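You operate a simulated robot arm through the tools that you are given. There is no shell and no other tool. Be economical: measure what you need, move in short steps, check, and stop when the job is done.

You run a simulated two-armed robot. Do the job below in one go: nothing can be reset, and whatever is moved stays where it is left.

Task
On the steel counter by the glass door, fold the striped towel in half, so that it is half as long.
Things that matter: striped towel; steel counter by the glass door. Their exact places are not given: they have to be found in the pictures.

Only the result counts: the job must be done as asked and must still hold three seconds after the hand-in. Knocking over, shifting, dropping, spilling or breaking anything else fails it. Flat cloth is picked up by pressing the open fingertips on it (5 to 10 N) and closing them slowly along it; thin cloth reads only 2 to 8 mm in the jaws.

Robot
Two 7-joint arms with two-finger parallel grippers on one trunk, on a base that drives. Base frame: it is fixed to the floor where the robot stands at the start and does not move with it; the origin is under the middle of the robot, x ahead of it, y to its left, z up. Readings come in cm, rad, newtons and seconds.
The left shoulder is at the start at [7, 16.3, 112], the right one opposite. Places, roughly: steel counter by the glass door [60, 20, 80]. Payload 3.43 kg a hand.
Tool frame (each hand has its own): the origin (TCP) lies between the finger pads and is the grasp point; the fingertips stand 3.4 cm ahead of it; z points along the fingers, y is the line along which they close. Largest opening 12.8 cm; finger width 2.4, thickness 1.2; the body of the gripper, 4.8 by 13 cm, starts 9.6 cm behind the TCP.
Orientation is that of the tool frame in the base frame, as [roll, pitch, yaw] about the fixed x, y, z axes, in that order (R = Rz(yaw) Ry(pitch) Rx(roll)). With the fingers straight down and closing along the base's y, the tool's x points along the base's -x, its y along +y and its z along -z.

Tools
- The arms move only by the tool step_arm. It takes "left_motion", "right_motion" or both (then of equal length, played together; a hand with none holds still); each is text: rows parted by semicolons, each of 7 numbers parted by spaces: the turn, a rotation vector about the tool's x, y, z in rad, then the shift along the tool's x, y, z in m, then the gripper command, from -1 (fully open) to 1 (shut), values between in proportion. In form: rx ry rz tx ty tz hand; .... A call has 1 to 10 rows; each row shifts and turns the commanded pose from where the row before left it, along the tool's axes as they then stand. Each row takes 0.2 s and may step no farther than 5 cm and 0.15 rad from the row before; otherwise, or with a gripper value out of range, the whole call is refused. Where a pose cannot be reached the arm comes as near as it can. A force on the tool above 40 N (or 10 N above the force at the start of the call, whichever is more), or a blocked arm, ends the call early, and 0.2 s more pass. The fingers move at their own pace (about 15.3 cm/s each) and stop on an object; they squeeze with about 37 N. The grip force told is the motor's: it shows also when the fingers shut on nothing. Time passes only in rows, and 0.2 s behind the last, so rows that do not move let the fingers close. The reply holds the time, the measured pose of the TCP, the force on the tool along the base axes, the opening and the grip force, in the units named above and with some noise.
- Cameras (640 x 400 px; columns grow to the right, rows downward): "scene" is now at [12.86, 1.98, 133.07]; the picture's right is [0.26, -0.97, -0.00], its down [-0.69, -0.19, -0.70] and it looks along [0.67, 0.18, -0.72] (base axes); focal length 238 px, centre (320, 200). "left" rides on the left gripper at [7.6, 1.1, -16] in its tool frame; the picture's right is [-0.15, 0.99, 0.00], its down [-0.88, -0.13, -0.46] and it looks along [-0.45, -0.07, 0.89] (tool axes); focal length 234 px, centre (320, 200). "right" rides on the right gripper at [7.6, -1.1, -16] in its tool frame; the picture's right is [0.15, 0.99, 0.00], its down [-0.88, 0.13, -0.46] and it looks along [-0.45, 0.07, 0.89] (tool axes); focal length 234 px, centre (320, 200).
- snapshot(camera): a new picture of that camera. No time passes.
- slide_trunk(by): slides the trunk up (or, below 0, down) by that many cm; the arms and the scene camera ride with it, the base frame stays. It gives what a move gives, with no picture.
- base_move(legs): drives the robot by 1 to 6 legs, each [ahead, left, turn to the left] in cm, cm and rad, along the robot's own axes; the way and the turn of a leg run together, so that a leg with both is an arc; at most 150 cm and 3.142 rad a leg. The arms and the cameras ride along, it lands a little off, and it stops where it bumps. It gives what a move gives.
- pan_tilt(pan, tilt): turns the head with the scene camera to pan (to the left, within 1.501 rad either way) and tilt (down, from -0.506 to 1.204), counted from straight ahead of the robot. It gives what a move gives.
- locate(camera, pixels): for up to 12 pixels [column, row] of the newest picture of that camera ("zoom" is the newest enlarged one), the place [x, y, z] in the base frame of the surface seen there, good to about 0.3 cm. No time passes.
- zoom(camera, box): a new picture of the part [left, top, right, bottom] of that camera's present view, enlarged. No time passes.
- finish_job(): hands the job in; it is judged then, once.

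Go step by step. Measure first, check grasps and placings, and put right what went wrong. The budget is 80 turns and 70 pictures, counting those below and the enlarged ones. Unless the task says otherwise, let go and move clear before handing in.

The tools are called after "Call:" as name(argument=value, ...) on one line, values as JSON. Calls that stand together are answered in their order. step_arm: Moves the arms, as the interface text tells. Its arguments: {"type":"object","properties":{"left_motion":{"type":"string"},"right_motion":{"type":"string"}},"required":[]} The other tools are called the same way: slide_trunk (by) slides the trunk up or down; base_move (legs) drives the base; pan_tilt (pan, tilt) turns the head that bears the scene camera; snapshot (camera) takes a picture; locate (camera, pixels) gives the place of the surface under pixels of a picture; zoom (camera, box) takes an enlarged picture of a part of a camera's view; finish_job () hands the job in.

At the start:

```text
time_s: 0.0
left_tcp_pos: [57.59, 28.17, 102.96]
left_tcp_rot: [3.14, 0.0, -3.14]
left_ft_force: [-0.6, -0.1, 0.3]
left_width: 12.81
left_finger_force: 0.0
right_tcp_pos: [60.04, -27.35, 97.58]
right_tcp_rot: [3.141, -0.001, -3.14]
right_ft_force: [0.5, -0.6, 1.0]
right_width: 12.79
right_finger_force: 0.1
trunk travel left (down, up): [-60.0, 34.0]
robot x, y, heading: [0.26, -0.11, -0.001]
head pan, tilt: [0.262, 0.801]
```

scene: 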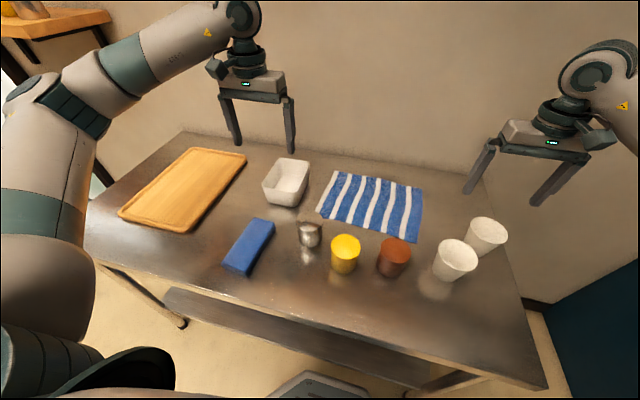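
right: 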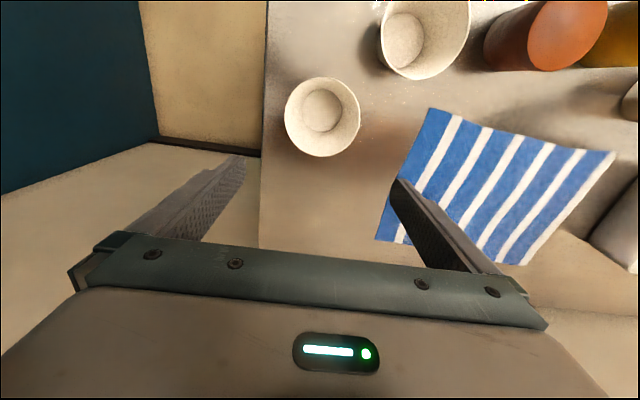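
left: 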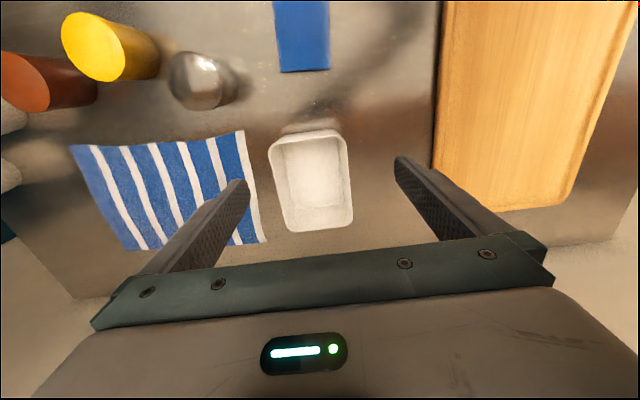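

The towel shows in the scene picture with corners near (333,171), (424,189), (415,242), (317,212). I'll measure those and the neighbouring objects.

Call:
locate(camera="scene", pixels=[[334, 172], [423, 189], [414, 241], [318, 211], [345, 240], [395, 245], [300, 165], [298, 205], [310, 225], [486, 225], [455, 245], [370, 205]])

Call:
zoom(camera="scene", box=[260, 140, 520, 300])

```text
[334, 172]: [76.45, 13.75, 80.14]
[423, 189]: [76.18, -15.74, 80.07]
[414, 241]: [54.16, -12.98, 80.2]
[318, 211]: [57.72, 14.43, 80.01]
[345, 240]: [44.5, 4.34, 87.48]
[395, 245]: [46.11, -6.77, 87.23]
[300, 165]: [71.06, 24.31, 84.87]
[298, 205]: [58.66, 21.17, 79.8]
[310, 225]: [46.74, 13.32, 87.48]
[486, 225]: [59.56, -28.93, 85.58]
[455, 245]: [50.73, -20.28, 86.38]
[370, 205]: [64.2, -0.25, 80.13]
```

```text
2.46 times, centred on (390, 220) of scene
```

zoom: 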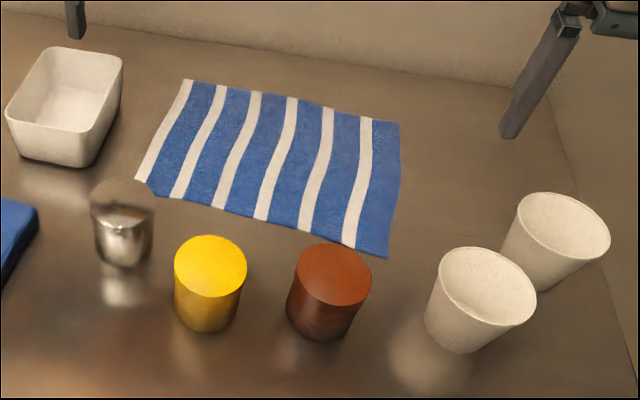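

The towel is about 29 cm along y and 20 cm along x, so the right edge has to come over onto the left edge. I'll measure exact corners, the bowl, cups and the left forearm for clearance.

Call:
locate(camera="zoom", pixels=[[186, 82], [398, 125], [386, 256], [138, 178], [270, 220], [295, 102], [120, 60], [90, 158], [440, 262], [520, 205], [330, 250], [150, 190]])

Call:
locate(camera="scene", pixels=[[195, 35], [100, 80], [50, 110], [50, 200], [240, 20], [245, 55], [610, 80], [560, 110], [540, 385], [230, 340], [90, 250]])

```text
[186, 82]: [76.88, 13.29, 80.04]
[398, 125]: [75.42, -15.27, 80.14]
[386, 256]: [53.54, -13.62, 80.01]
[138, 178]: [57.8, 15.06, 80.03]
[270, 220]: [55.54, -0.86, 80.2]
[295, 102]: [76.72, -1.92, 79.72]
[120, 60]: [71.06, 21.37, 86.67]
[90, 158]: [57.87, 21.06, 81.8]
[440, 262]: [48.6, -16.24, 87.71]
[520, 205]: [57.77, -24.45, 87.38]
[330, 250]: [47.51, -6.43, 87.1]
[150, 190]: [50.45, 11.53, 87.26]
```

```text
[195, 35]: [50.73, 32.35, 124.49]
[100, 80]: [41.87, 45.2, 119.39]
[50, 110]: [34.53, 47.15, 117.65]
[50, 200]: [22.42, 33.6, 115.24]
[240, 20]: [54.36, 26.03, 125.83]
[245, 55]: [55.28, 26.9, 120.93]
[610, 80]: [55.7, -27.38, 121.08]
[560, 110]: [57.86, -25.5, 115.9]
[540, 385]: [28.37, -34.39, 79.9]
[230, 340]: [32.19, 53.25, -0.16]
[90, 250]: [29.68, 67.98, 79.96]
```

The forearms come in from the outside at about 45°, so both hands can work on the right edge with the left hand at the far corner and the right hand at the near corner. I'll bring both above those corners with a 3 cm opening.

Call:
step_arm(left_motion="0 0 0 -0.0157 -0.041 0.008 0.53;0 0 0 -0.0157 -0.041 0.008 0.53;0 0 0 -0.0157 -0.041 0.008 0.53;0 0 0 -0.0157 -0.041 0.008 0.53;0 0 0 -0.0157 -0.041 0.008 0.53;0 0 0 -0.0157 -0.041 0.008 0.53;0 0 0 -0.0157 -0.041 0.008 0.53;0 0 0 -0.0157 -0.041 0.008 0.53;0 0 0 -0.0157 -0.041 0.008 0.53;0 0 0 -0.0157 -0.041 0.008 0.53", right_motion="0 0 0 0.004 0.016 0.0026 0.53;0 0 0 0.004 0.016 0.0026 0.53;0 0 0 0.004 0.016 0.0026 0.53;0 0 0 0.004 0.016 0.0026 0.53;0 0 0 0.004 0.016 0.0026 0.53;0 0 0 0.004 0.016 0.0026 0.53;0 0 0 0.004 0.016 0.0026 0.53;0 0 0 0.004 0.016 0.0026 0.53;0 0 0 0.004 0.016 0.0026 0.53;0 0 0 0.004 0.016 0.0026 0.53")

Call:
snapshot(camera="scene")

Call:
snapshot(camera="right")

Call:
snapshot(camera="left")

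```text
time_s: 2.2
left_tcp_pos: [73.32, -12.99, 94.78]
left_tcp_rot: [3.138, 0.002, 3.141]
left_ft_force: [0.1, 1.1, -0.1]
left_width: 2.98
left_finger_force: 0.2
right_tcp_pos: [56.01, -11.66, 94.92]
right_tcp_rot: [3.14, -0.001, -3.141]
right_ft_force: [1.0, 0.3, 0.4]
right_width: 3.03
right_finger_force: 0.2
trunk travel left (down, up): [-60.0, 34.0]
robot x, y, heading: [0.18, -0.06, -0.004]
head pan, tilt: [0.262, 0.801]
```

```text
65 pictures are left
```

scene: 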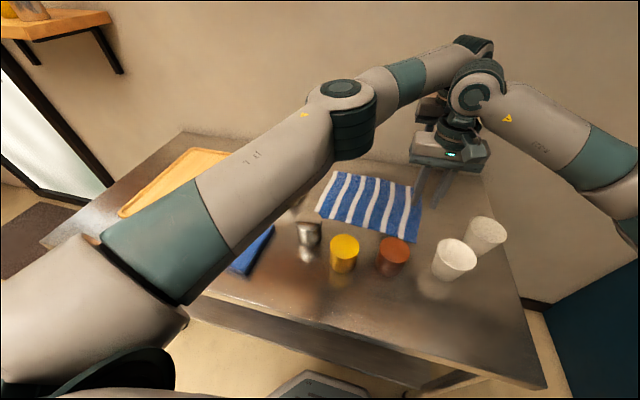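

```text
64 pictures are left
```

right: 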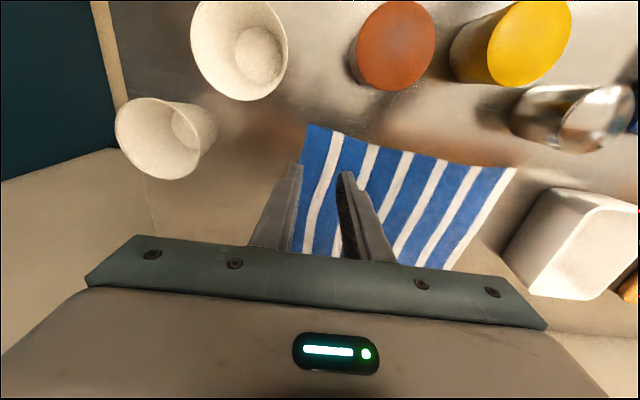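

```text
63 pictures are left
```

left: 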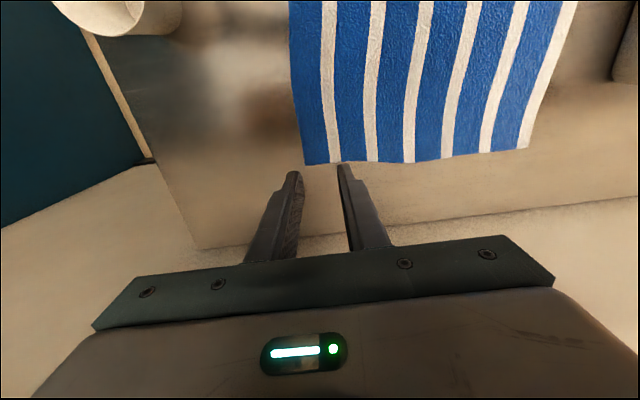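

Both hands are in place above the edge. I'll verify the corner spots from the hand cameras: left picture (303,165), right picture (308,125).

Call:
locate(camera="left", pixels=[[304, 162], [299, 120], [293, 60], [527, 147], [400, 158]])

Call:
locate(camera="right", pixels=[[309, 127], [302, 160], [514, 169], [449, 266], [400, 152], [287, 60], [381, 88]])

```text
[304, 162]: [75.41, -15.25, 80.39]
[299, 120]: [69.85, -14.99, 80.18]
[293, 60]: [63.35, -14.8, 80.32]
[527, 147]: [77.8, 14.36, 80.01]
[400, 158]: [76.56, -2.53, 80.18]
```

```text
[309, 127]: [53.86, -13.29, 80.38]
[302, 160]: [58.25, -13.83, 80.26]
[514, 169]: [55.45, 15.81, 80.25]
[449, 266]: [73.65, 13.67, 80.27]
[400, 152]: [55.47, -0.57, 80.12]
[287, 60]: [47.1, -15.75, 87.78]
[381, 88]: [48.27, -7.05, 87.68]
```

Edge is at y≈-15.1 (far) and -13.6 (near); I'll shift slightly inward and lower to just above the cloth.

Call:
step_arm(left_motion="0 0 0 0 0.006 0.025 0.53;0 0 0 0 0 0.03 0.53;0 0 0 0 0 0.03 0.53;0 0 0 0 0 0.02 0.53;0 0 0 0 0 0 0.53", right_motion="0 0 0 0 0.008 0.025 0.53;0 0 0 0 0 0.03 0.53;0 0 0 0 0 0.03 0.53;0 0 0 0 0 0.02 0.53;0 0 0 0 0 0 0.53")

Call:
snapshot(camera="right")

Call:
snapshot(camera="left")

```text
time_s: 3.4
left_tcp_pos: [73.21, -12.21, 84.36]
left_tcp_rot: [-3.14, -0.001, -3.14]
left_ft_force: [-0.2, 0.1, 0.4]
left_width: 3.02
left_finger_force: 0.1
right_tcp_pos: [56.2, -10.5, 84.62]
right_tcp_rot: [-3.141, -0.003, -3.141]
right_ft_force: [1.0, -0.1, -0.3]
right_width: 3.01
right_finger_force: 0.0
trunk travel left (down, up): [-60.0, 34.0]
robot x, y, heading: [0.25, -0.34, -0.001]
head pan, tilt: [0.262, 0.801]
```

```text
62 pictures are left
```

right: 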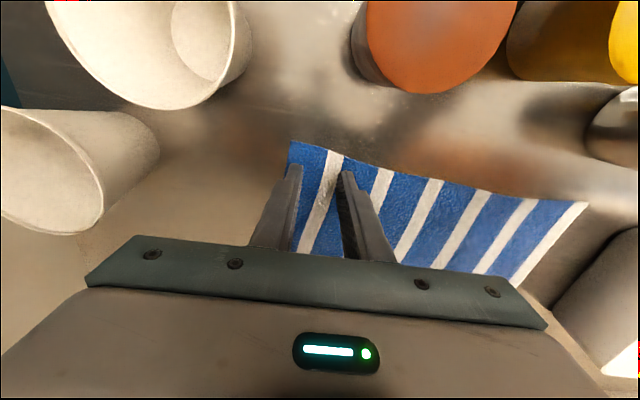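

```text
61 pictures are left
```

left: 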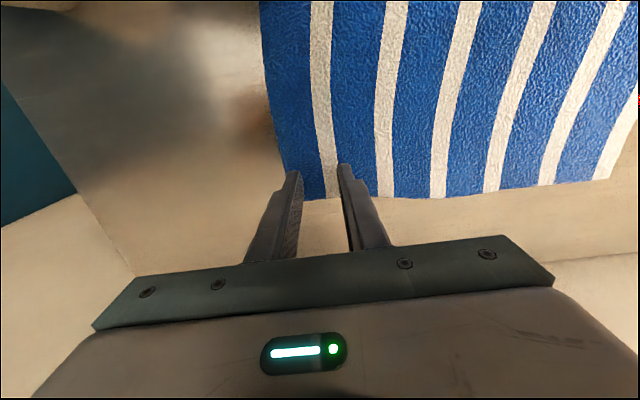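

Fingertips are about 1 cm above the cloth and both pairs lie over it. I'll lower gently to press.

Call:
step_arm(left_motion="0 0 0 0 0 0.004 0.53;0 0 0 0 0 0.002 0.53;0 0 0 0 0 0.002 0.53;0 0 0 0 0 0 0.53", right_motion="0 0 0 0 0 0.006 0.53;0 0 0 0 0 0.002 0.53;0 0 0 0 0 0.002 0.53;0 0 0 0 0 0 0.53")

```text
time_s: 4.4
left_tcp_pos: [73.34, -12.19, 83.56]
left_tcp_rot: [3.141, 0.001, -3.14]
left_ft_force: [-0.1, -0.6, 0.8]
left_width: 3.0
left_finger_force: 0.1
right_tcp_pos: [56.09, -10.61, 83.59]
right_tcp_rot: [-3.142, -0.001, -3.141]
right_ft_force: [-1.2, 0.1, 2.6]
right_width: 3.01
right_finger_force: 0.0
trunk travel left (down, up): [-60.0, 34.0]
robot x, y, heading: [0.1, -0.1, -0.0]
head pan, tilt: [0.262, 0.801]
```

Contact is just starting (right 2.6 N, left about 1 N); pressing a bit more.

Call:
step_arm(left_motion="0 0 0 0 0 0.002 0.53;0 0 0 0 0 0.001 0.53;0 0 0 0 0 0 0.53", right_motion="0 0 0 0 0 0.001 0.53;0 0 0 0 0 0.001 0.53;0 0 0 0 0 0 0.53")

```text
time_s: 5.2
left_tcp_pos: [73.18, -12.19, 83.58]
left_tcp_rot: [3.141, 0.001, -3.14]
left_ft_force: [1.1, 0.1, 6.3]
left_width: 3.02
left_finger_force: 0.0
right_tcp_pos: [56.04, -10.49, 83.67]
right_tcp_rot: [3.141, 0.002, 3.14]
right_ft_force: [3.4, -1.4, 17.9]
right_width: 3.02
right_finger_force: 0.1
trunk travel left (down, up): [-60.0, 34.0]
robot x, y, heading: [-0.06, 0.15, 0.0]
head pan, tilt: [0.262, 0.801]
```

Left presses at 6 N (good), right at 18 N (too much). I'll ease the right up 1.2 mm and close both slowly.

Call:
step_arm(left_motion="0 0 0 0 0 0 0.53;0 0 0 0 0 0.0002 0.6;0 0 0 0 0 0 0.66;0 0 0 0 0 0 0.72;0 0 0 0 0 0 0.78;0 0 0 0 0 0 0.84;0 0 0 0 0 0 0.9;0 0 0 0 0 0 0.96;0 0 0 0 0 0 1;0 0 0 0 0 0 1", right_motion="0 0 0 0 0 -0.0011 0.53;0 0 0 0 0 0 0.6;0 0 0 0 0 0 0.66;0 0 0 0 0 0 0.72;0 0 0 0 0 0 0.78;0 0 0 0 0 0 0.84;0 0 0 0 0 0 0.9;0 0 0 0 0 0 0.96;0 0 0 0 0 0 1;0 0 0 0 0 0 1")

Call:
snapshot(camera="right")

Call:
snapshot(camera="left")

```text
time_s: 7.4
left_tcp_pos: [73.08, -12.29, 83.51]
left_tcp_rot: [3.141, 0.002, -3.14]
left_ft_force: [-1.2, -1.7, 16.8]
left_width: 0.59
left_finger_force: 37.4
right_tcp_pos: [55.93, -10.69, 83.54]
right_tcp_rot: [-3.141, 0.0, 3.141]
right_ft_force: [0.9, -1.1, 6.2]
right_width: 0.2
right_finger_force: 36.9
trunk travel left (down, up): [-60.0, 34.0]
robot x, y, heading: [0.15, 0.52, 0.001]
head pan, tilt: [0.262, 0.801]
```

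```text
60 pictures are left
```

right: 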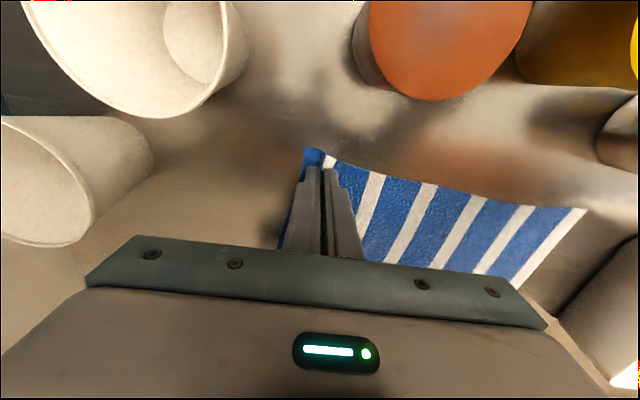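

```text
59 pictures are left
```

left: 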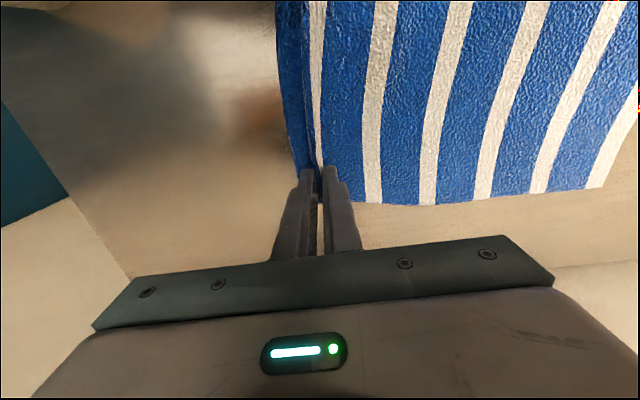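

Both grips read cloth (5.9 and 2.0 mm) and the pictures show the ridge in the jaws. I'll lift 4 cm while moving 1 cm inward and check they hold.

Call:
step_arm(left_motion="0 0 0 0 0 -0.01 1;0 0 0 0 0.003 -0.015 1;0 0 0 0 0.007 -0.015 1;0 0 0 0 0 0 1", right_motion="0 0 0 0 0 -0.01 1;0 0 0 0 0.003 -0.015 1;0 0 0 0 0.007 -0.015 1;0 0 0 0 0 0 1")

Call:
snapshot(camera="right")

Call:
snapshot(camera="left")

Call:
snapshot(camera="scene")

```text
time_s: 8.4
left_tcp_pos: [73.3, -11.2, 87.21]
left_tcp_rot: [3.141, -0.001, -3.14]
left_ft_force: [-0.5, 0.3, 0.4]
left_width: 0.62
left_finger_force: 37.5
right_tcp_pos: [56.14, -9.68, 87.51]
right_tcp_rot: [3.141, -0.001, -3.141]
right_ft_force: [0.7, 0.1, 1.0]
right_width: 0.19
right_finger_force: 35.9
trunk travel left (down, up): [-60.0, 34.0]
robot x, y, heading: [0.04, 0.1, -0.002]
head pan, tilt: [0.262, 0.801]
```

```text
58 pictures are left
```

right: 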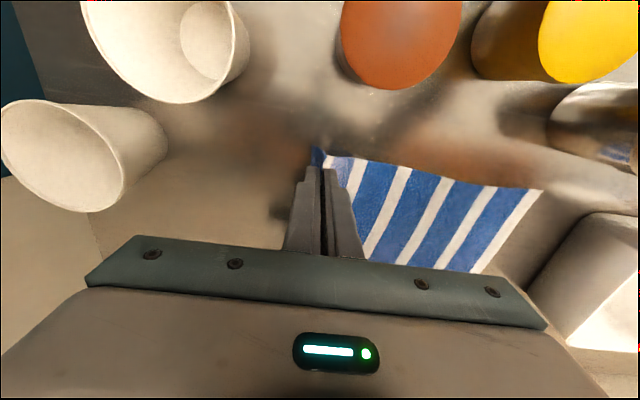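

```text
57 pictures are left
```

left: 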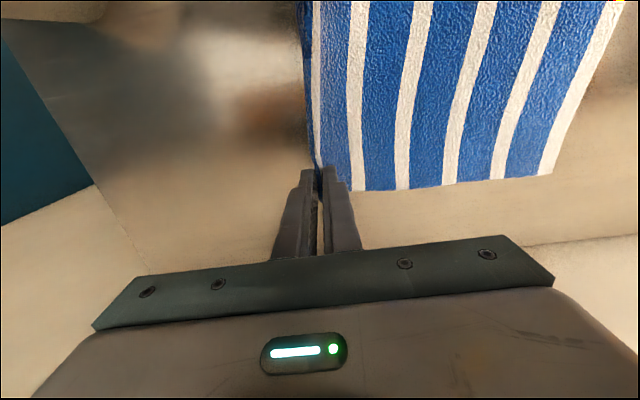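

```text
56 pictures are left
```

scene: 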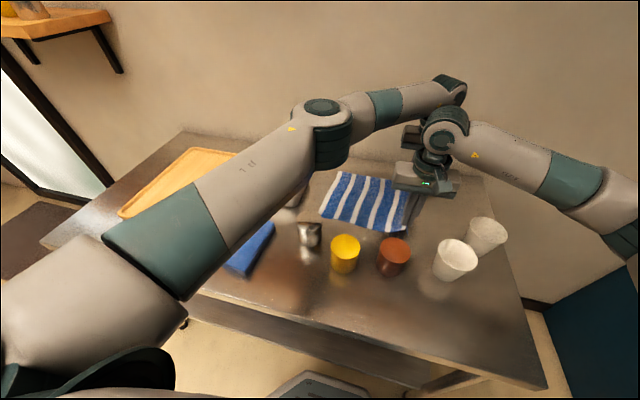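

Both corners are held (jaw pictures show the ridge lifted). I'll carry the edge up to above the middle line, y≈0.

Call:
step_arm(left_motion="0 0 0 -0.001 0.014 -0.008 1;0 0 0 -0.001 0.014 -0.008 1;0 0 0 -0.001 0.014 -0.008 1;0 0 0 -0.001 0.014 -0.008 1;0 0 0 -0.001 0.014 -0.008 1;0 0 0 -0.001 0.014 -0.008 1;0 0 0 -0.001 0.014 -0.004 1;0 0 0 -0.001 0.014 -0.002 1", right_motion="0 0 0 -0.001 0.012 -0.008 1;0 0 0 -0.001 0.012 -0.008 1;0 0 0 -0.001 0.012 -0.008 1;0 0 0 -0.001 0.012 -0.008 1;0 0 0 -0.001 0.012 -0.008 1;0 0 0 -0.001 0.012 -0.008 1;0 0 0 -0.001 0.012 -0.004 1;0 0 0 -0.001 0.012 -0.002 1")

Call:
snapshot(camera="scene")

Call:
snapshot(camera="right")

Call:
snapshot(camera="left")

```text
time_s: 10.2
left_tcp_pos: [74.04, 0.07, 92.69]
left_tcp_rot: [-3.14, 0.001, -3.138]
left_ft_force: [-0.6, 0.7, 0.4]
left_width: 0.62
left_finger_force: 37.0
right_tcp_pos: [56.83, 0.16, 92.74]
right_tcp_rot: [-3.138, 0.0, 3.141]
right_ft_force: [0.1, 0.6, 0.5]
right_width: 0.2
right_finger_force: 36.4
trunk travel left (down, up): [-60.0, 34.0]
robot x, y, heading: [-0.27, -0.03, -0.001]
head pan, tilt: [0.262, 0.801]
```

```text
55 pictures are left
```

scene: 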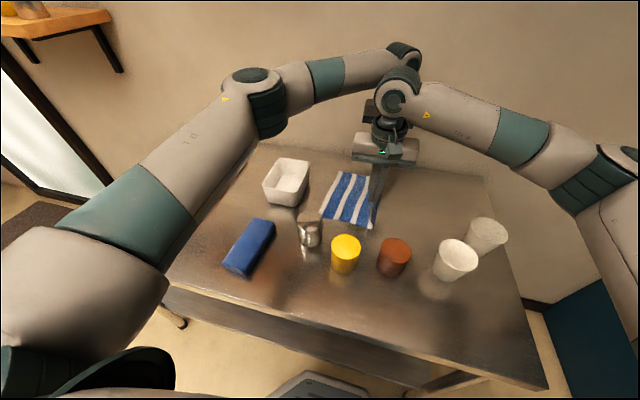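

```text
54 pictures are left
```

right: 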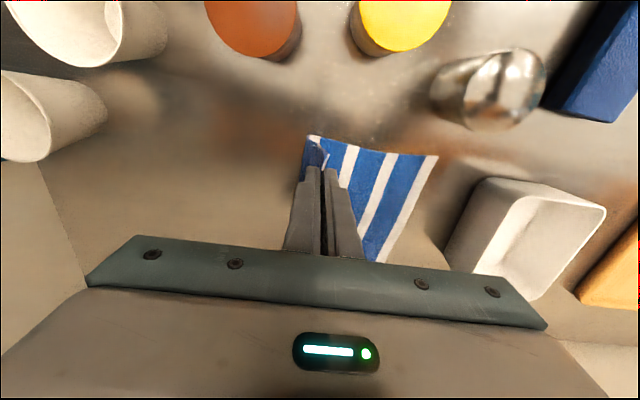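

```text
53 pictures are left
```

left: 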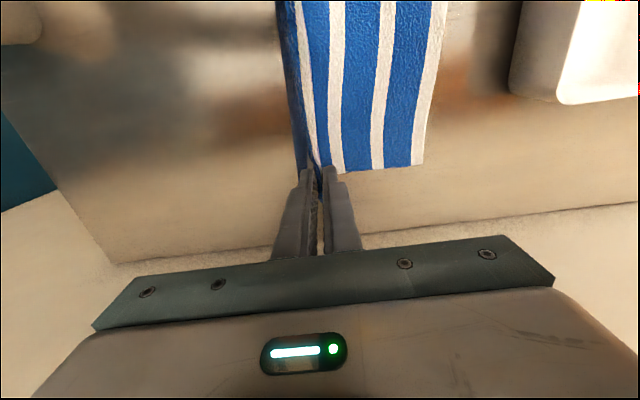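

Edge stands over the middle with both grips holding. I'll carry on over to the left, left hand 3 cm ahead to keep the forearms apart.

Call:
step_arm(left_motion="0 0 0 -0.001 0.013 0.003 1;0 0 0 -0.001 0.013 0.004 1;0 0 0 -0.001 0.013 0.005 1;0 0 0 -0.001 0.013 0.006 1;0 0 0 -0.001 0.013 0.006 1;0 0 0 -0.001 0.013 0.006 1;0 0 0 -0.001 0.01 0.006 1", right_motion="0 0 0 -0.0015 0.01 0.003 1;0 0 0 -0.0015 0.01 0.003 1;0 0 0 -0.0015 0.01 0.003 1;0 0 0 -0.0015 0.01 0.003 1;0 0 0 -0.0015 0.01 0.003 1;0 0 0 -0.0015 0.01 0.003 1;0 0 0 -0.0015 0.01 0.003 1")

Call:
snapshot(camera="scene")

Call:
snapshot(camera="right")

Call:
snapshot(camera="left")

```text
time_s: 11.8
left_tcp_pos: [74.93, 8.93, 89.15]
left_tcp_rot: [3.141, 0.0, -3.141]
left_ft_force: [-0.7, 0.5, -0.2]
left_width: 0.61
left_finger_force: 36.5
right_tcp_pos: [57.96, 7.02, 90.8]
right_tcp_rot: [3.141, -0.001, 3.141]
right_ft_force: [0.0, -0.7, -0.5]
right_width: 0.21
right_finger_force: 36.5
trunk travel left (down, up): [-60.0, 34.0]
robot x, y, heading: [0.16, -0.1, -0.0]
head pan, tilt: [0.262, 0.801]
```

```text
52 pictures are left
```

scene: 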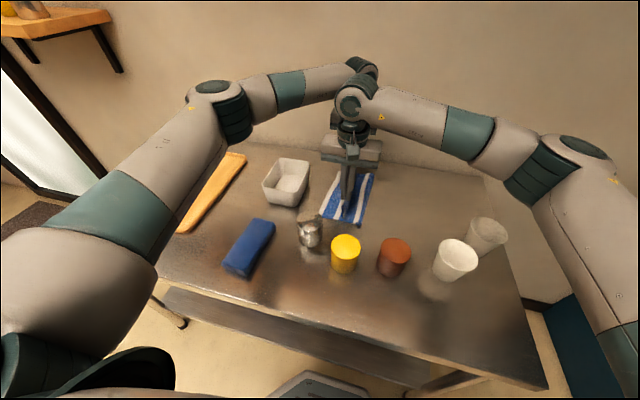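

```text
51 pictures are left
```

right: 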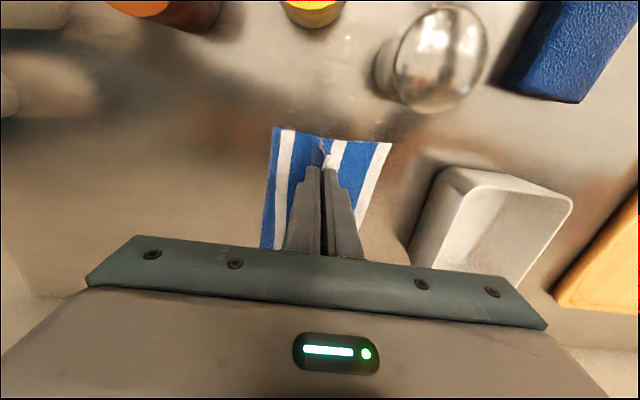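

```text
50 pictures are left
```

left: 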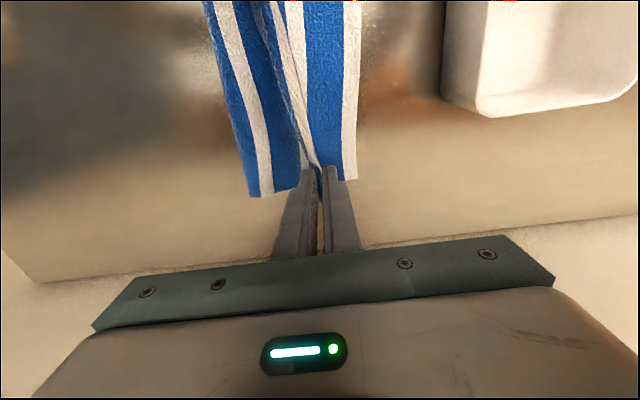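

Going well; the edge is past the fold line. I'll measure the bottom layer's left edge (right picture (390,145), left picture (357,178)) before setting down.

Call:
locate(camera="left", pixels=[[356, 177], [358, 90], [360, 20], [290, 186], [262, 195], [235, 110]])

Call:
locate(camera="right", pixels=[[389, 145], [375, 190], [365, 220], [275, 130], [264, 240], [325, 142]])

```text
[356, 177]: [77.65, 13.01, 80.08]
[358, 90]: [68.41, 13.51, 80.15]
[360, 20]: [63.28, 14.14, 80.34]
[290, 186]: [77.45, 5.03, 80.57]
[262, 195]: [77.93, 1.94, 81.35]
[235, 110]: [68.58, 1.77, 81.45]
```

```text
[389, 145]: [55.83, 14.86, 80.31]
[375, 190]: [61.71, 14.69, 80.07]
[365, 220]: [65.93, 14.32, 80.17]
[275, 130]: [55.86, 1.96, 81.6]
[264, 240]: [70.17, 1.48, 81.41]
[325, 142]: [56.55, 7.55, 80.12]
```

Left edge lies at y≈13–15. Let me look closely at how the free tail of the edge hangs before laying it down.

Call:
zoom(camera="left", box=[190, 0, 430, 200])

Call:
zoom(camera="right", box=[240, 110, 420, 260])

Call:
zoom(camera="scene", box=[290, 150, 400, 240])

```text
2.00 times, centred on (310, 100) of left
```

zoom: 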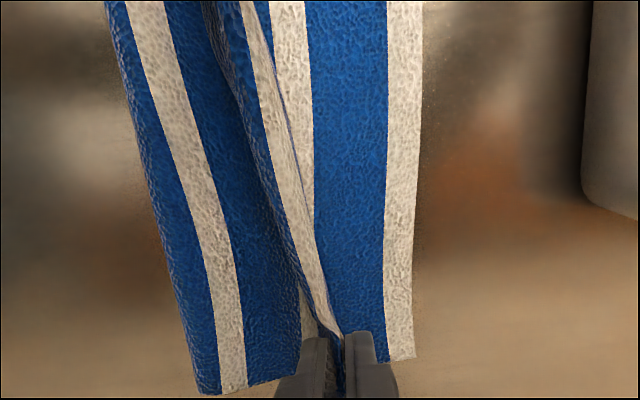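

```text
2.67 times, centred on (330, 185) of right
```

zoom: 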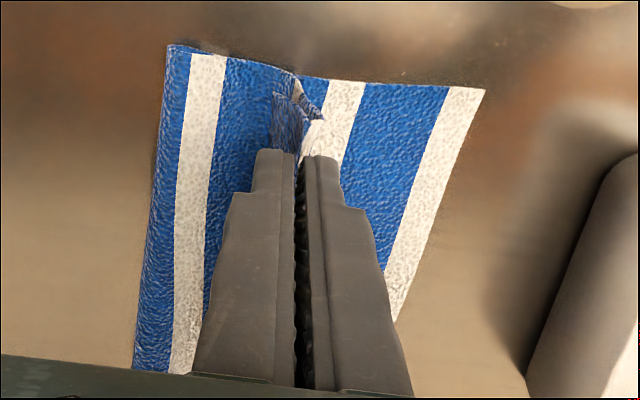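

```text
4.44 times, centred on (345, 195) of scene
```

zoom: 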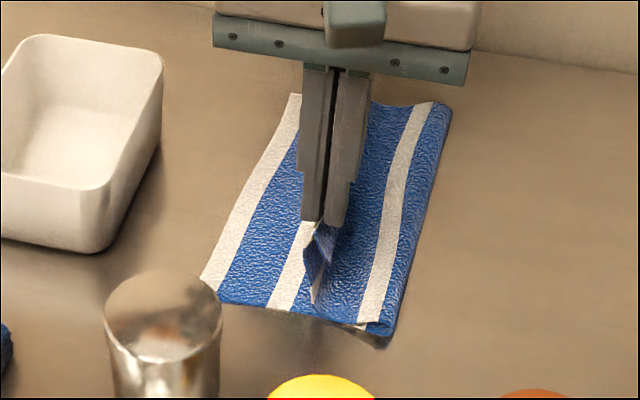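

The free edge already tips to the left and the fold line is at y≈1.5. I'll move both hands on to above the target and down close to the cloth.

Call:
step_arm(left_motion="0 0 0 0 0.012 0.01 1;0 0 0 0 0.008 0.012 1;0 0 0 0 0.005 0.012 1;0 0 0 0 0 0.006 1;0 0 0 0 0 0 1", right_motion="0 0 0 -0.001 0.014 0.008 1;0 0 0 -0.001 0.014 0.01 1;0 0 0 -0.001 0.014 0.015 1;0 0 0 0 0.01 0.015 1;0 0 0 0 0.005 0.008 1")

Call:
zoom(camera="scene", box=[270, 140, 430, 260])

Call:
snapshot(camera="left")

Call:
snapshot(camera="right")

```text
time_s: 13.0
left_tcp_pos: [74.83, 11.25, 85.05]
left_tcp_rot: [3.141, 0.0, -3.14]
left_ft_force: [-0.1, 0.2, -0.8]
left_width: 0.63
left_finger_force: 37.2
right_tcp_pos: [58.22, 12.7, 85.06]
right_tcp_rot: [3.141, 0.001, 3.14]
right_ft_force: [0.2, -0.4, 0.8]
right_width: 0.19
right_finger_force: 35.8
trunk travel left (down, up): [-60.0, 34.0]
robot x, y, heading: [-0.15, 0.1, 0.0]
head pan, tilt: [0.262, 0.801]
```

```text
3.33 times, centred on (350, 200) of scene
```

zoom: 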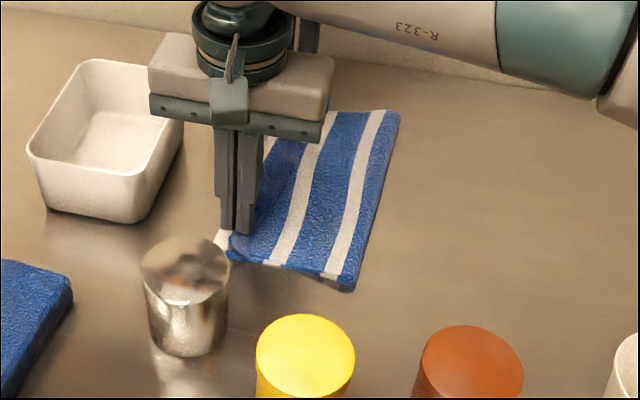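

```text
45 pictures are left
```

left: 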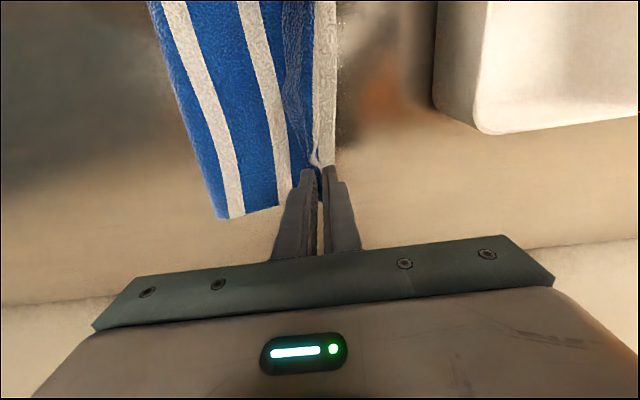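

```text
44 pictures are left
```

right: 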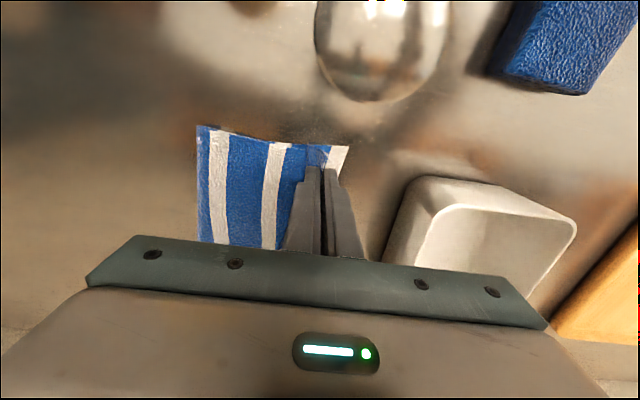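

Both are over their targets. Lower 0.8 cm and open to about 3 cm.

Call:
step_arm(left_motion="0 0 0 0 0 0.005 1;0 0 0 0 0 0.003 1;0 0 0 0 0 0 0.9;0 0 0 0 0 0 0.75;0 0 0 0 0 0 0.6;0 0 0 0 0 -0.005 0.55;0 0 0 0 0 -0.01 0.55;0 0 0 0 0 -0.03 0.55;0 0 0 0 0 -0.03 0.55", right_motion="0 0 0 0 0 0.005 1;0 0 0 0 0 0.003 1;0 0 0 0 0 0 0.9;0 0 0 0 0 0 0.75;0 0 0 0 0 0 0.6;0 0 0 0 0 -0.005 0.55;0 0 0 0 0 -0.01 0.55;0 0 0 0 0 -0.03 0.55;0 0 0 0 0 -0.03 0.55")

Call:
snapshot(camera="left")

Call:
snapshot(camera="right")

```text
time_s: 15.0
left_tcp_pos: [74.69, 11.27, 91.83]
left_tcp_rot: [3.141, 0.0, -3.141]
left_ft_force: [-0.9, 0.3, 0.0]
left_width: 2.87
left_finger_force: 0.0
right_tcp_pos: [58.19, 12.51, 91.89]
right_tcp_rot: [3.141, -0.001, 3.141]
right_ft_force: [-0.2, -0.4, 0.2]
right_width: 2.87
right_finger_force: 0.0
trunk travel left (down, up): [-60.0, 34.0]
robot x, y, heading: [0.25, -0.25, 0.003]
head pan, tilt: [0.262, 0.801]
```

```text
43 pictures are left
```

left: 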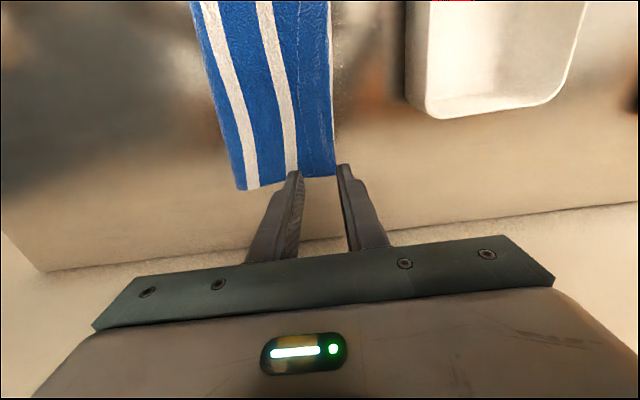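

```text
42 pictures are left
```

right: 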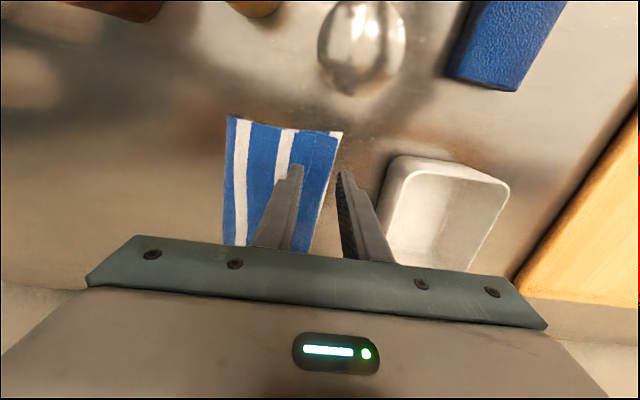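

Released, and the top layer appears to lie nicely on the bottom. I'll raise both and move the right hand right, the left hand stays farther back then goes left.

Call:
step_arm(left_motion="0 0 0 0 0 -0.02 0.55;0 0 0 0 0 -0.02 0.55;0 0 0 0 0 -0.02 0.55;0 0 0 0 0 0 0.55;0 0 0 0 0.04 0 0.55;0 0 0 0 0.04 0 0.55;0 0 0 0 0.04 0 0.55;0 0 0 0 0.04 0 0.55;0 0 0 0 0.02 0 0.55", right_motion="0 0 0 0 0 -0.02 0.55;0 0 0 0 0 -0.02 0.55;0 0 0 0 -0.03 -0.02 0.55;0 0 0 0 -0.045 0 0.55;0 0 0 0 -0.045 0 0.55;0 0 0 0 -0.045 0 0.55;0 0 0 0 -0.045 0 0.55;0 0 0 0 -0.045 0 0.55;0 0 0 0 -0.045 0 0.55")

Call:
snapshot(camera="scene")

Call:
zoom(camera="scene", box=[290, 150, 420, 250])

```text
time_s: 17.0
left_tcp_pos: [74.7, 29.23, 97.9]
left_tcp_rot: [3.14, 0.001, 3.142]
left_ft_force: [0.8, -0.3, 0.5]
left_width: 2.87
left_finger_force: 0.1
right_tcp_pos: [58.34, -17.6, 97.78]
right_tcp_rot: [3.139, 0.001, 3.141]
right_ft_force: [0.1, -0.6, -0.6]
right_width: 2.88
right_finger_force: 0.1
trunk travel left (down, up): [-60.0, 34.0]
robot x, y, heading: [-0.2, -0.13, 0.003]
head pan, tilt: [0.262, 0.801]
```

```text
41 pictures are left
```

scene: 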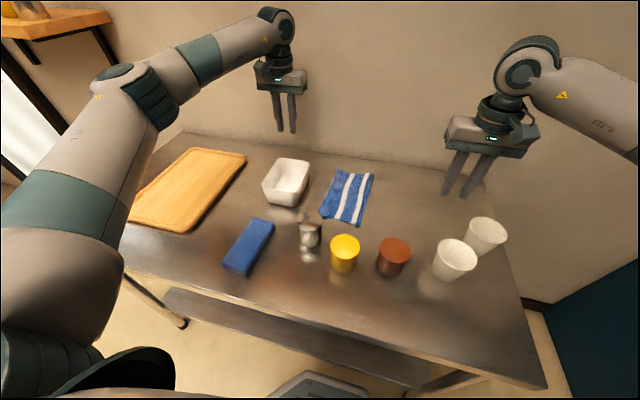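

```text
4.00 times, centred on (355, 200) of scene
```

zoom: 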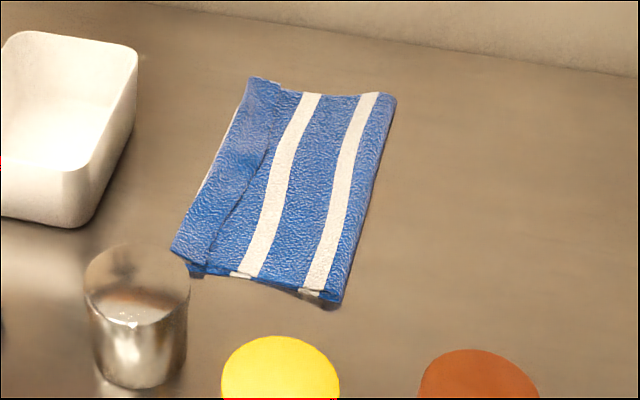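

The towel is folded, but a crease shows along the left strip (zoom (235,190)) and the last white stripe is hidden, so the edge may be tucked. Let me measure.

Call:
locate(camera="zoom", pixels=[[252, 80], [394, 97], [338, 302], [174, 250], [210, 165], [225, 210], [245, 165], [262, 170], [300, 180], [375, 190], [205, 265], [280, 100]])

Call:
zoom(camera="scene", box=[325, 165, 365, 225])

Call:
snapshot(camera="left")

Call:
snapshot(camera="right")

```text
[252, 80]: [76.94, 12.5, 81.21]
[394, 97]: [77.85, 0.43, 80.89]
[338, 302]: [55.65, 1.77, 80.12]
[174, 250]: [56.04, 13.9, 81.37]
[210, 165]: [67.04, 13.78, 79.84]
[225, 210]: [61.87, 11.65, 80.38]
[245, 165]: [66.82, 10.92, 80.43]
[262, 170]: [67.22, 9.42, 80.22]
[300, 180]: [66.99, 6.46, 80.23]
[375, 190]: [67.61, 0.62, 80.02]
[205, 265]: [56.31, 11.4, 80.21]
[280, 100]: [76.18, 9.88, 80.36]
```

```text
6.67 times, centred on (345, 195) of scene
```

zoom: 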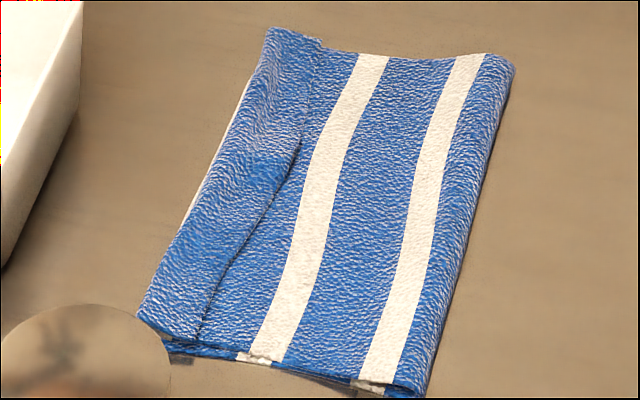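

```text
38 pictures are left
```

left: 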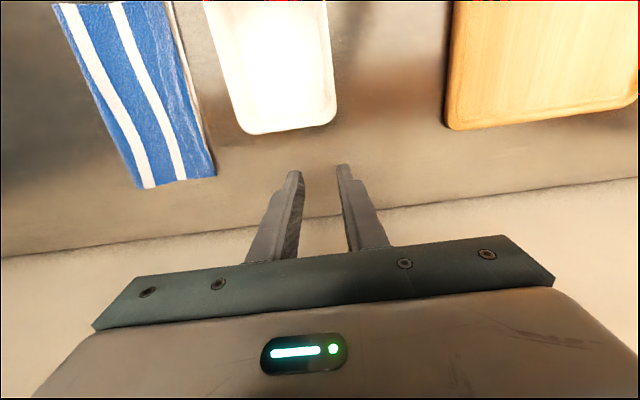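

```text
37 pictures are left
```

right: 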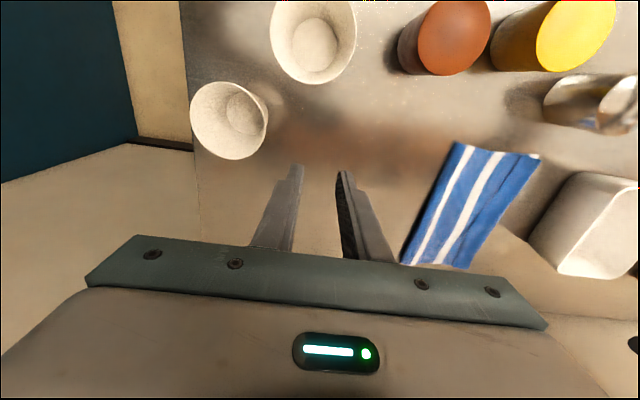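

The last ~2.7 cm of the edge is doubled back on top (free edge at y≈11, crease at y≈13.9, lifted to z≈81.3), so I'll flip that flap out. I'll turn the right hand 90° to pinch the flap with the fingers closing along x.

Call:
step_arm(right_motion="0 0 0.15 0 0 0 0.53;0 0 0.15 0 0 0 0.53;0 0 0.15 0 0 0 0.53;0 0 0.15 0 0 0 0.53;0 0 0.15 0 0 0 0.53;0 0 0.15 0 0 0 0.53;0 0 0.15 0 0 0 0.53;0 0 0.15 0 0 0 0.53;0 0 0.15 0 0 0 0.53;0 0 0.15 0 0 0 0.53")

```text
time_s: 19.2
left_tcp_pos: [74.75, 29.27, 97.89]
left_tcp_rot: [-3.141, 0.0, -3.139]
left_ft_force: [-0.5, -0.3, -0.4]
left_width: 2.87
left_finger_force: 0.1
right_tcp_pos: [58.3, -17.31, 97.78]
right_tcp_rot: [3.141, -0.001, 1.638]
right_ft_force: [-0.3, 0.3, 0.5]
right_width: 3.01
right_finger_force: 0.1
trunk travel left (down, up): [-60.0, 34.0]
robot x, y, heading: [-0.09, -0.08, -0.004]
head pan, tilt: [0.262, 0.801]
```

Rotation works. Finish the turn and go above the flap's near end.

Call:
step_arm(right_motion="0 0 0.067 0 0 0 0.53;0 0 0 0.0424 0.0015 0 0.53;0 0 0 0.0424 0.0015 0 0.53;0 0 0 0.0424 0.0015 0 0.53;0 0 0 0.0424 0.0015 0 0.53;0 0 0 0.0424 0.0015 0.01 0.53;0 0 0 0.0424 0.0015 0.03 0.53;0 0 0 0.0424 0 0.03 0.53;0 0 0 0 0 0.037 0.53;0 0 0 0 0 0 0.53")

Call:
snapshot(camera="right")

Call:
zoom(camera="scene", box=[290, 150, 420, 250])

```text
refused: row 7 steps farther than a row can; nothing moved
```

```text
36 pictures are left
```

right: 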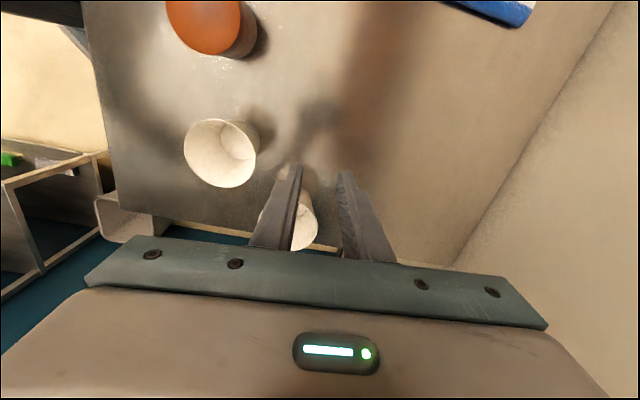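

```text
4.00 times, centred on (355, 200) of scene
```

zoom: 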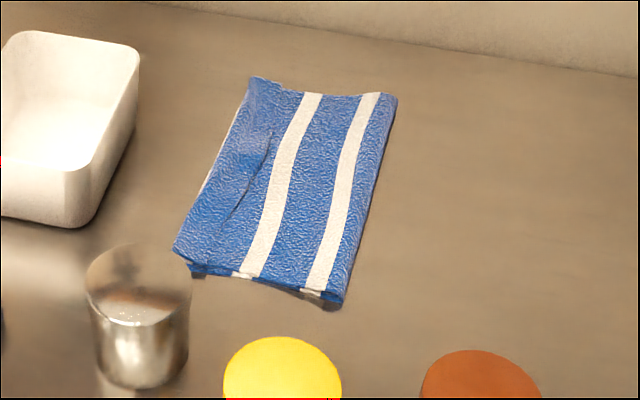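

A row was too long; same move in smaller steps.

Call:
step_arm(right_motion="0 0 0.067 0 0 0 0.53;0 0 0 0.0424 0.0015 0 0.53;0 0 0 0.0424 0.0015 0 0.53;0 0 0 0.0424 0.0015 0 0.53;0 0 0 0.0424 0.0015 0 0.53;0 0 0 0.0424 0.0015 0.01 0.53;0 0 0 0.0424 0.0015 0.02 0.53;0 0 0 0.0424 0 0.02 0.53;0 0 0 0 0 0.048 0.53;0 0 0 0 0 0 0.53")

Call:
snapshot(camera="right")

Call:
zoom(camera="scene", box=[290, 150, 420, 250])

```text
time_s: 21.4
left_tcp_pos: [74.73, 29.4, 97.84]
left_tcp_rot: [-3.14, 0.002, -3.14]
left_ft_force: [-0.8, 0.1, -0.6]
left_width: 2.87
left_finger_force: 0.0
right_tcp_pos: [58.95, 12.4, 88.07]
right_tcp_rot: [3.141, -0.001, 1.576]
right_ft_force: [-0.5, 0.5, -0.4]
right_width: 3.0
right_finger_force: 0.1
trunk travel left (down, up): [-60.0, 34.0]
robot x, y, heading: [-0.17, -0.16, 0.001]
head pan, tilt: [0.262, 0.801]
```

```text
34 pictures are left
```

right: 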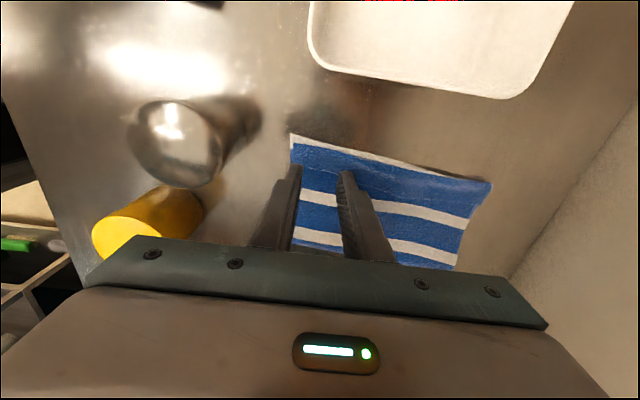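

```text
4.00 times, centred on (355, 200) of scene
```

zoom: 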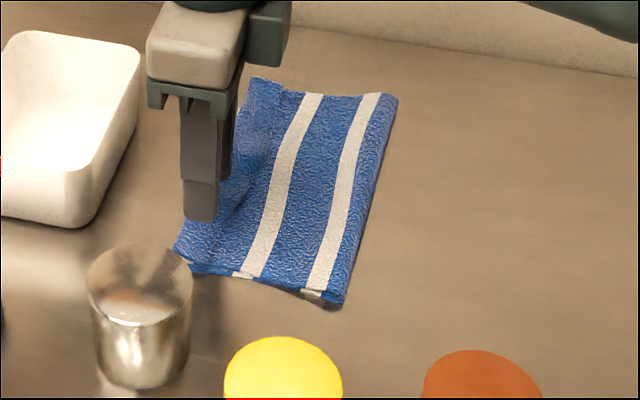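

Hovering over the flap. A close look from the right camera to place the flap edge against the fingertips.

Call:
zoom(camera="right", box=[270, 120, 510, 270])

Call:
locate(camera="right", pixels=[[296, 140], [320, 150], [320, 170], [320, 185], [310, 180], [400, 180], [400, 165], [490, 182]])

```text
2.67 times, centred on (390, 195) of right
```

zoom: 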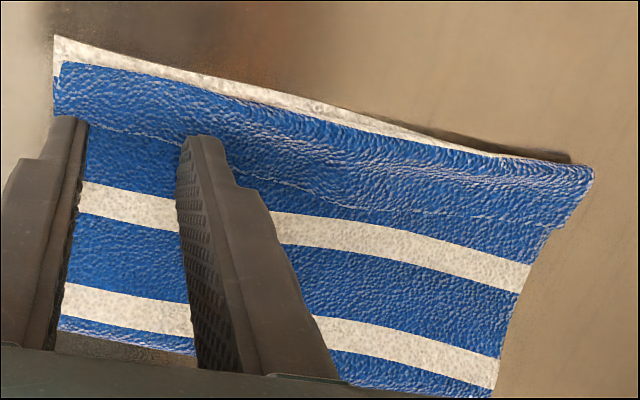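

```text
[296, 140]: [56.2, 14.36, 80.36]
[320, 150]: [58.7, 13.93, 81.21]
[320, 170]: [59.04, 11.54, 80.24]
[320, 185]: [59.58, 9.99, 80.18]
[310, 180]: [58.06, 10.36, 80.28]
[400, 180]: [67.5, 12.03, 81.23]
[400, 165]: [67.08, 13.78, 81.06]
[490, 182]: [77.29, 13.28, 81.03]
```

The flap spans y≈11.5–14.2 clearly. Lower onto it at (59.2, 12.8) with gentle pressing.

Call:
step_arm(right_motion="0 0 0 0.003 0.003 0.02 0.53;0 0 0 0 0 0.015 0.53;0 0 0 0 0 0.005 0.53;0 0 0 0 0 0.003 0.53;0 0 0 0 0 0 0.53")

```text
time_s: 22.6
left_tcp_pos: [74.7, 29.38, 97.88]
left_tcp_rot: [3.141, 0.0, -3.14]
left_ft_force: [0.1, -0.1, 0.1]
left_width: 2.9
left_finger_force: 0.1
right_tcp_pos: [59.25, 12.65, 83.89]
right_tcp_rot: [3.141, -0.001, 1.576]
right_ft_force: [-0.6, -0.7, 2.5]
right_width: 3.04
right_finger_force: 0.0
trunk travel left (down, up): [-60.0, 34.0]
robot x, y, heading: [0.15, -0.19, -0.001]
head pan, tilt: [0.262, 0.801]
```

Contact at 2.5 N; a touch more and close slowly.

Call:
step_arm(right_motion="0 0 0 0 0 0.0008 0.53;0 0 0 0 0 0 0.6;0 0 0 0 0 0 0.66;0 0 0 0 0 0 0.72;0 0 0 0 0 0 0.78;0 0 0 0 0 0 0.84;0 0 0 0 0 0 0.9;0 0 0 0 0 0 0.96;0 0 0 0 0 0 1;0 0 0 0 0 0 1")

Call:
zoom(camera="right", box=[270, 120, 510, 270])

```text
time_s: 24.8
left_tcp_pos: [74.65, 29.38, 97.82]
left_tcp_rot: [-3.141, 0.0, -3.14]
left_ft_force: [0.4, -0.1, 0.2]
left_width: 2.88
left_finger_force: 0.1
right_tcp_pos: [59.23, 12.58, 83.61]
right_tcp_rot: [-3.142, -0.001, 1.576]
right_ft_force: [-1.1, 0.4, 11.0]
right_width: 0.42
right_finger_force: 37.3
trunk travel left (down, up): [-60.0, 34.0]
robot x, y, heading: [0.08, 0.44, 0.001]
head pan, tilt: [0.262, 0.801]
```

```text
2.67 times, centred on (390, 195) of right
```

zoom: 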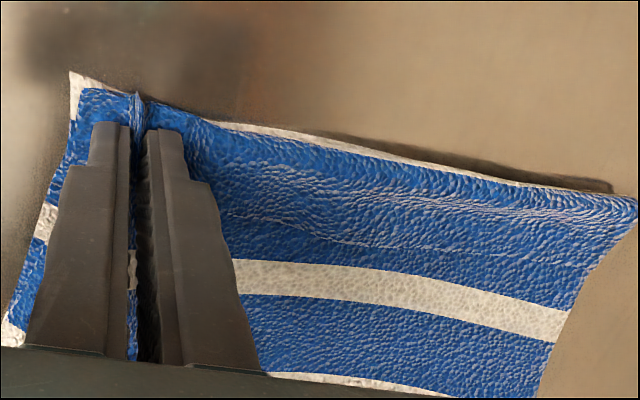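

It holds cloth (4.2 mm). Lift 2.5 cm to see whether only the flap comes.

Call:
step_arm(right_motion="0 0 0 0 0 -0.01 1;0 0 0 0.003 0 -0.01 1;0 0 0 0.003 0 -0.008 1;0 0 0 0 0 0 1")

Call:
zoom(camera="right", box=[270, 120, 510, 270])

Call:
zoom(camera="scene", box=[310, 160, 390, 230])

```text
time_s: 25.8
left_tcp_pos: [74.83, 29.41, 97.91]
left_tcp_rot: [-3.142, 0.0, -3.139]
left_ft_force: [0.8, 0.4, -0.4]
left_width: 2.9
left_finger_force: 0.1
right_tcp_pos: [59.34, 13.22, 86.49]
right_tcp_rot: [-3.141, 0.0, 1.574]
right_ft_force: [0.3, 1.0, 0.2]
right_width: 0.41
right_finger_force: 36.9
trunk travel left (down, up): [-60.0, 34.0]
robot x, y, heading: [0.15, 0.22, -0.003]
head pan, tilt: [0.262, 0.801]
```

```text
2.67 times, centred on (390, 195) of right
```

zoom: 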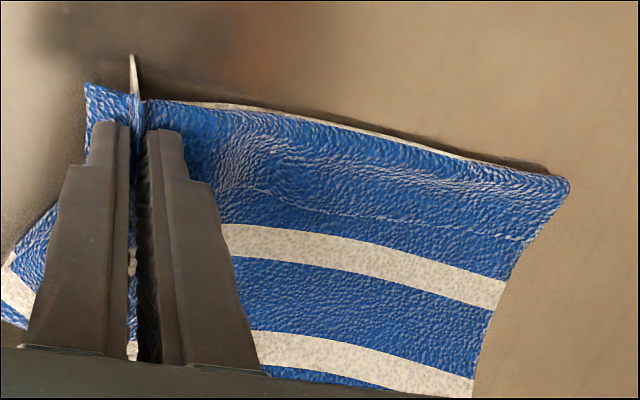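

```text
5.71 times, centred on (350, 195) of scene
```

zoom: 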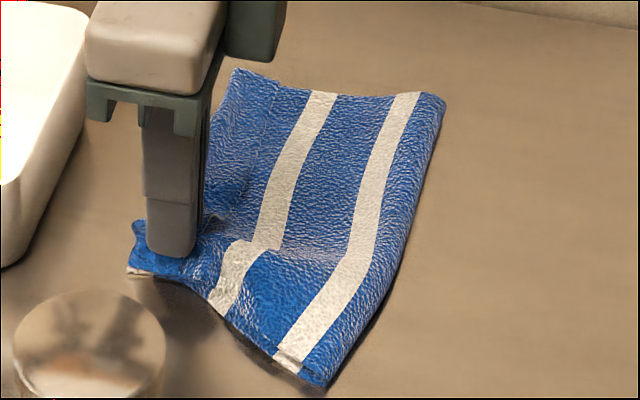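

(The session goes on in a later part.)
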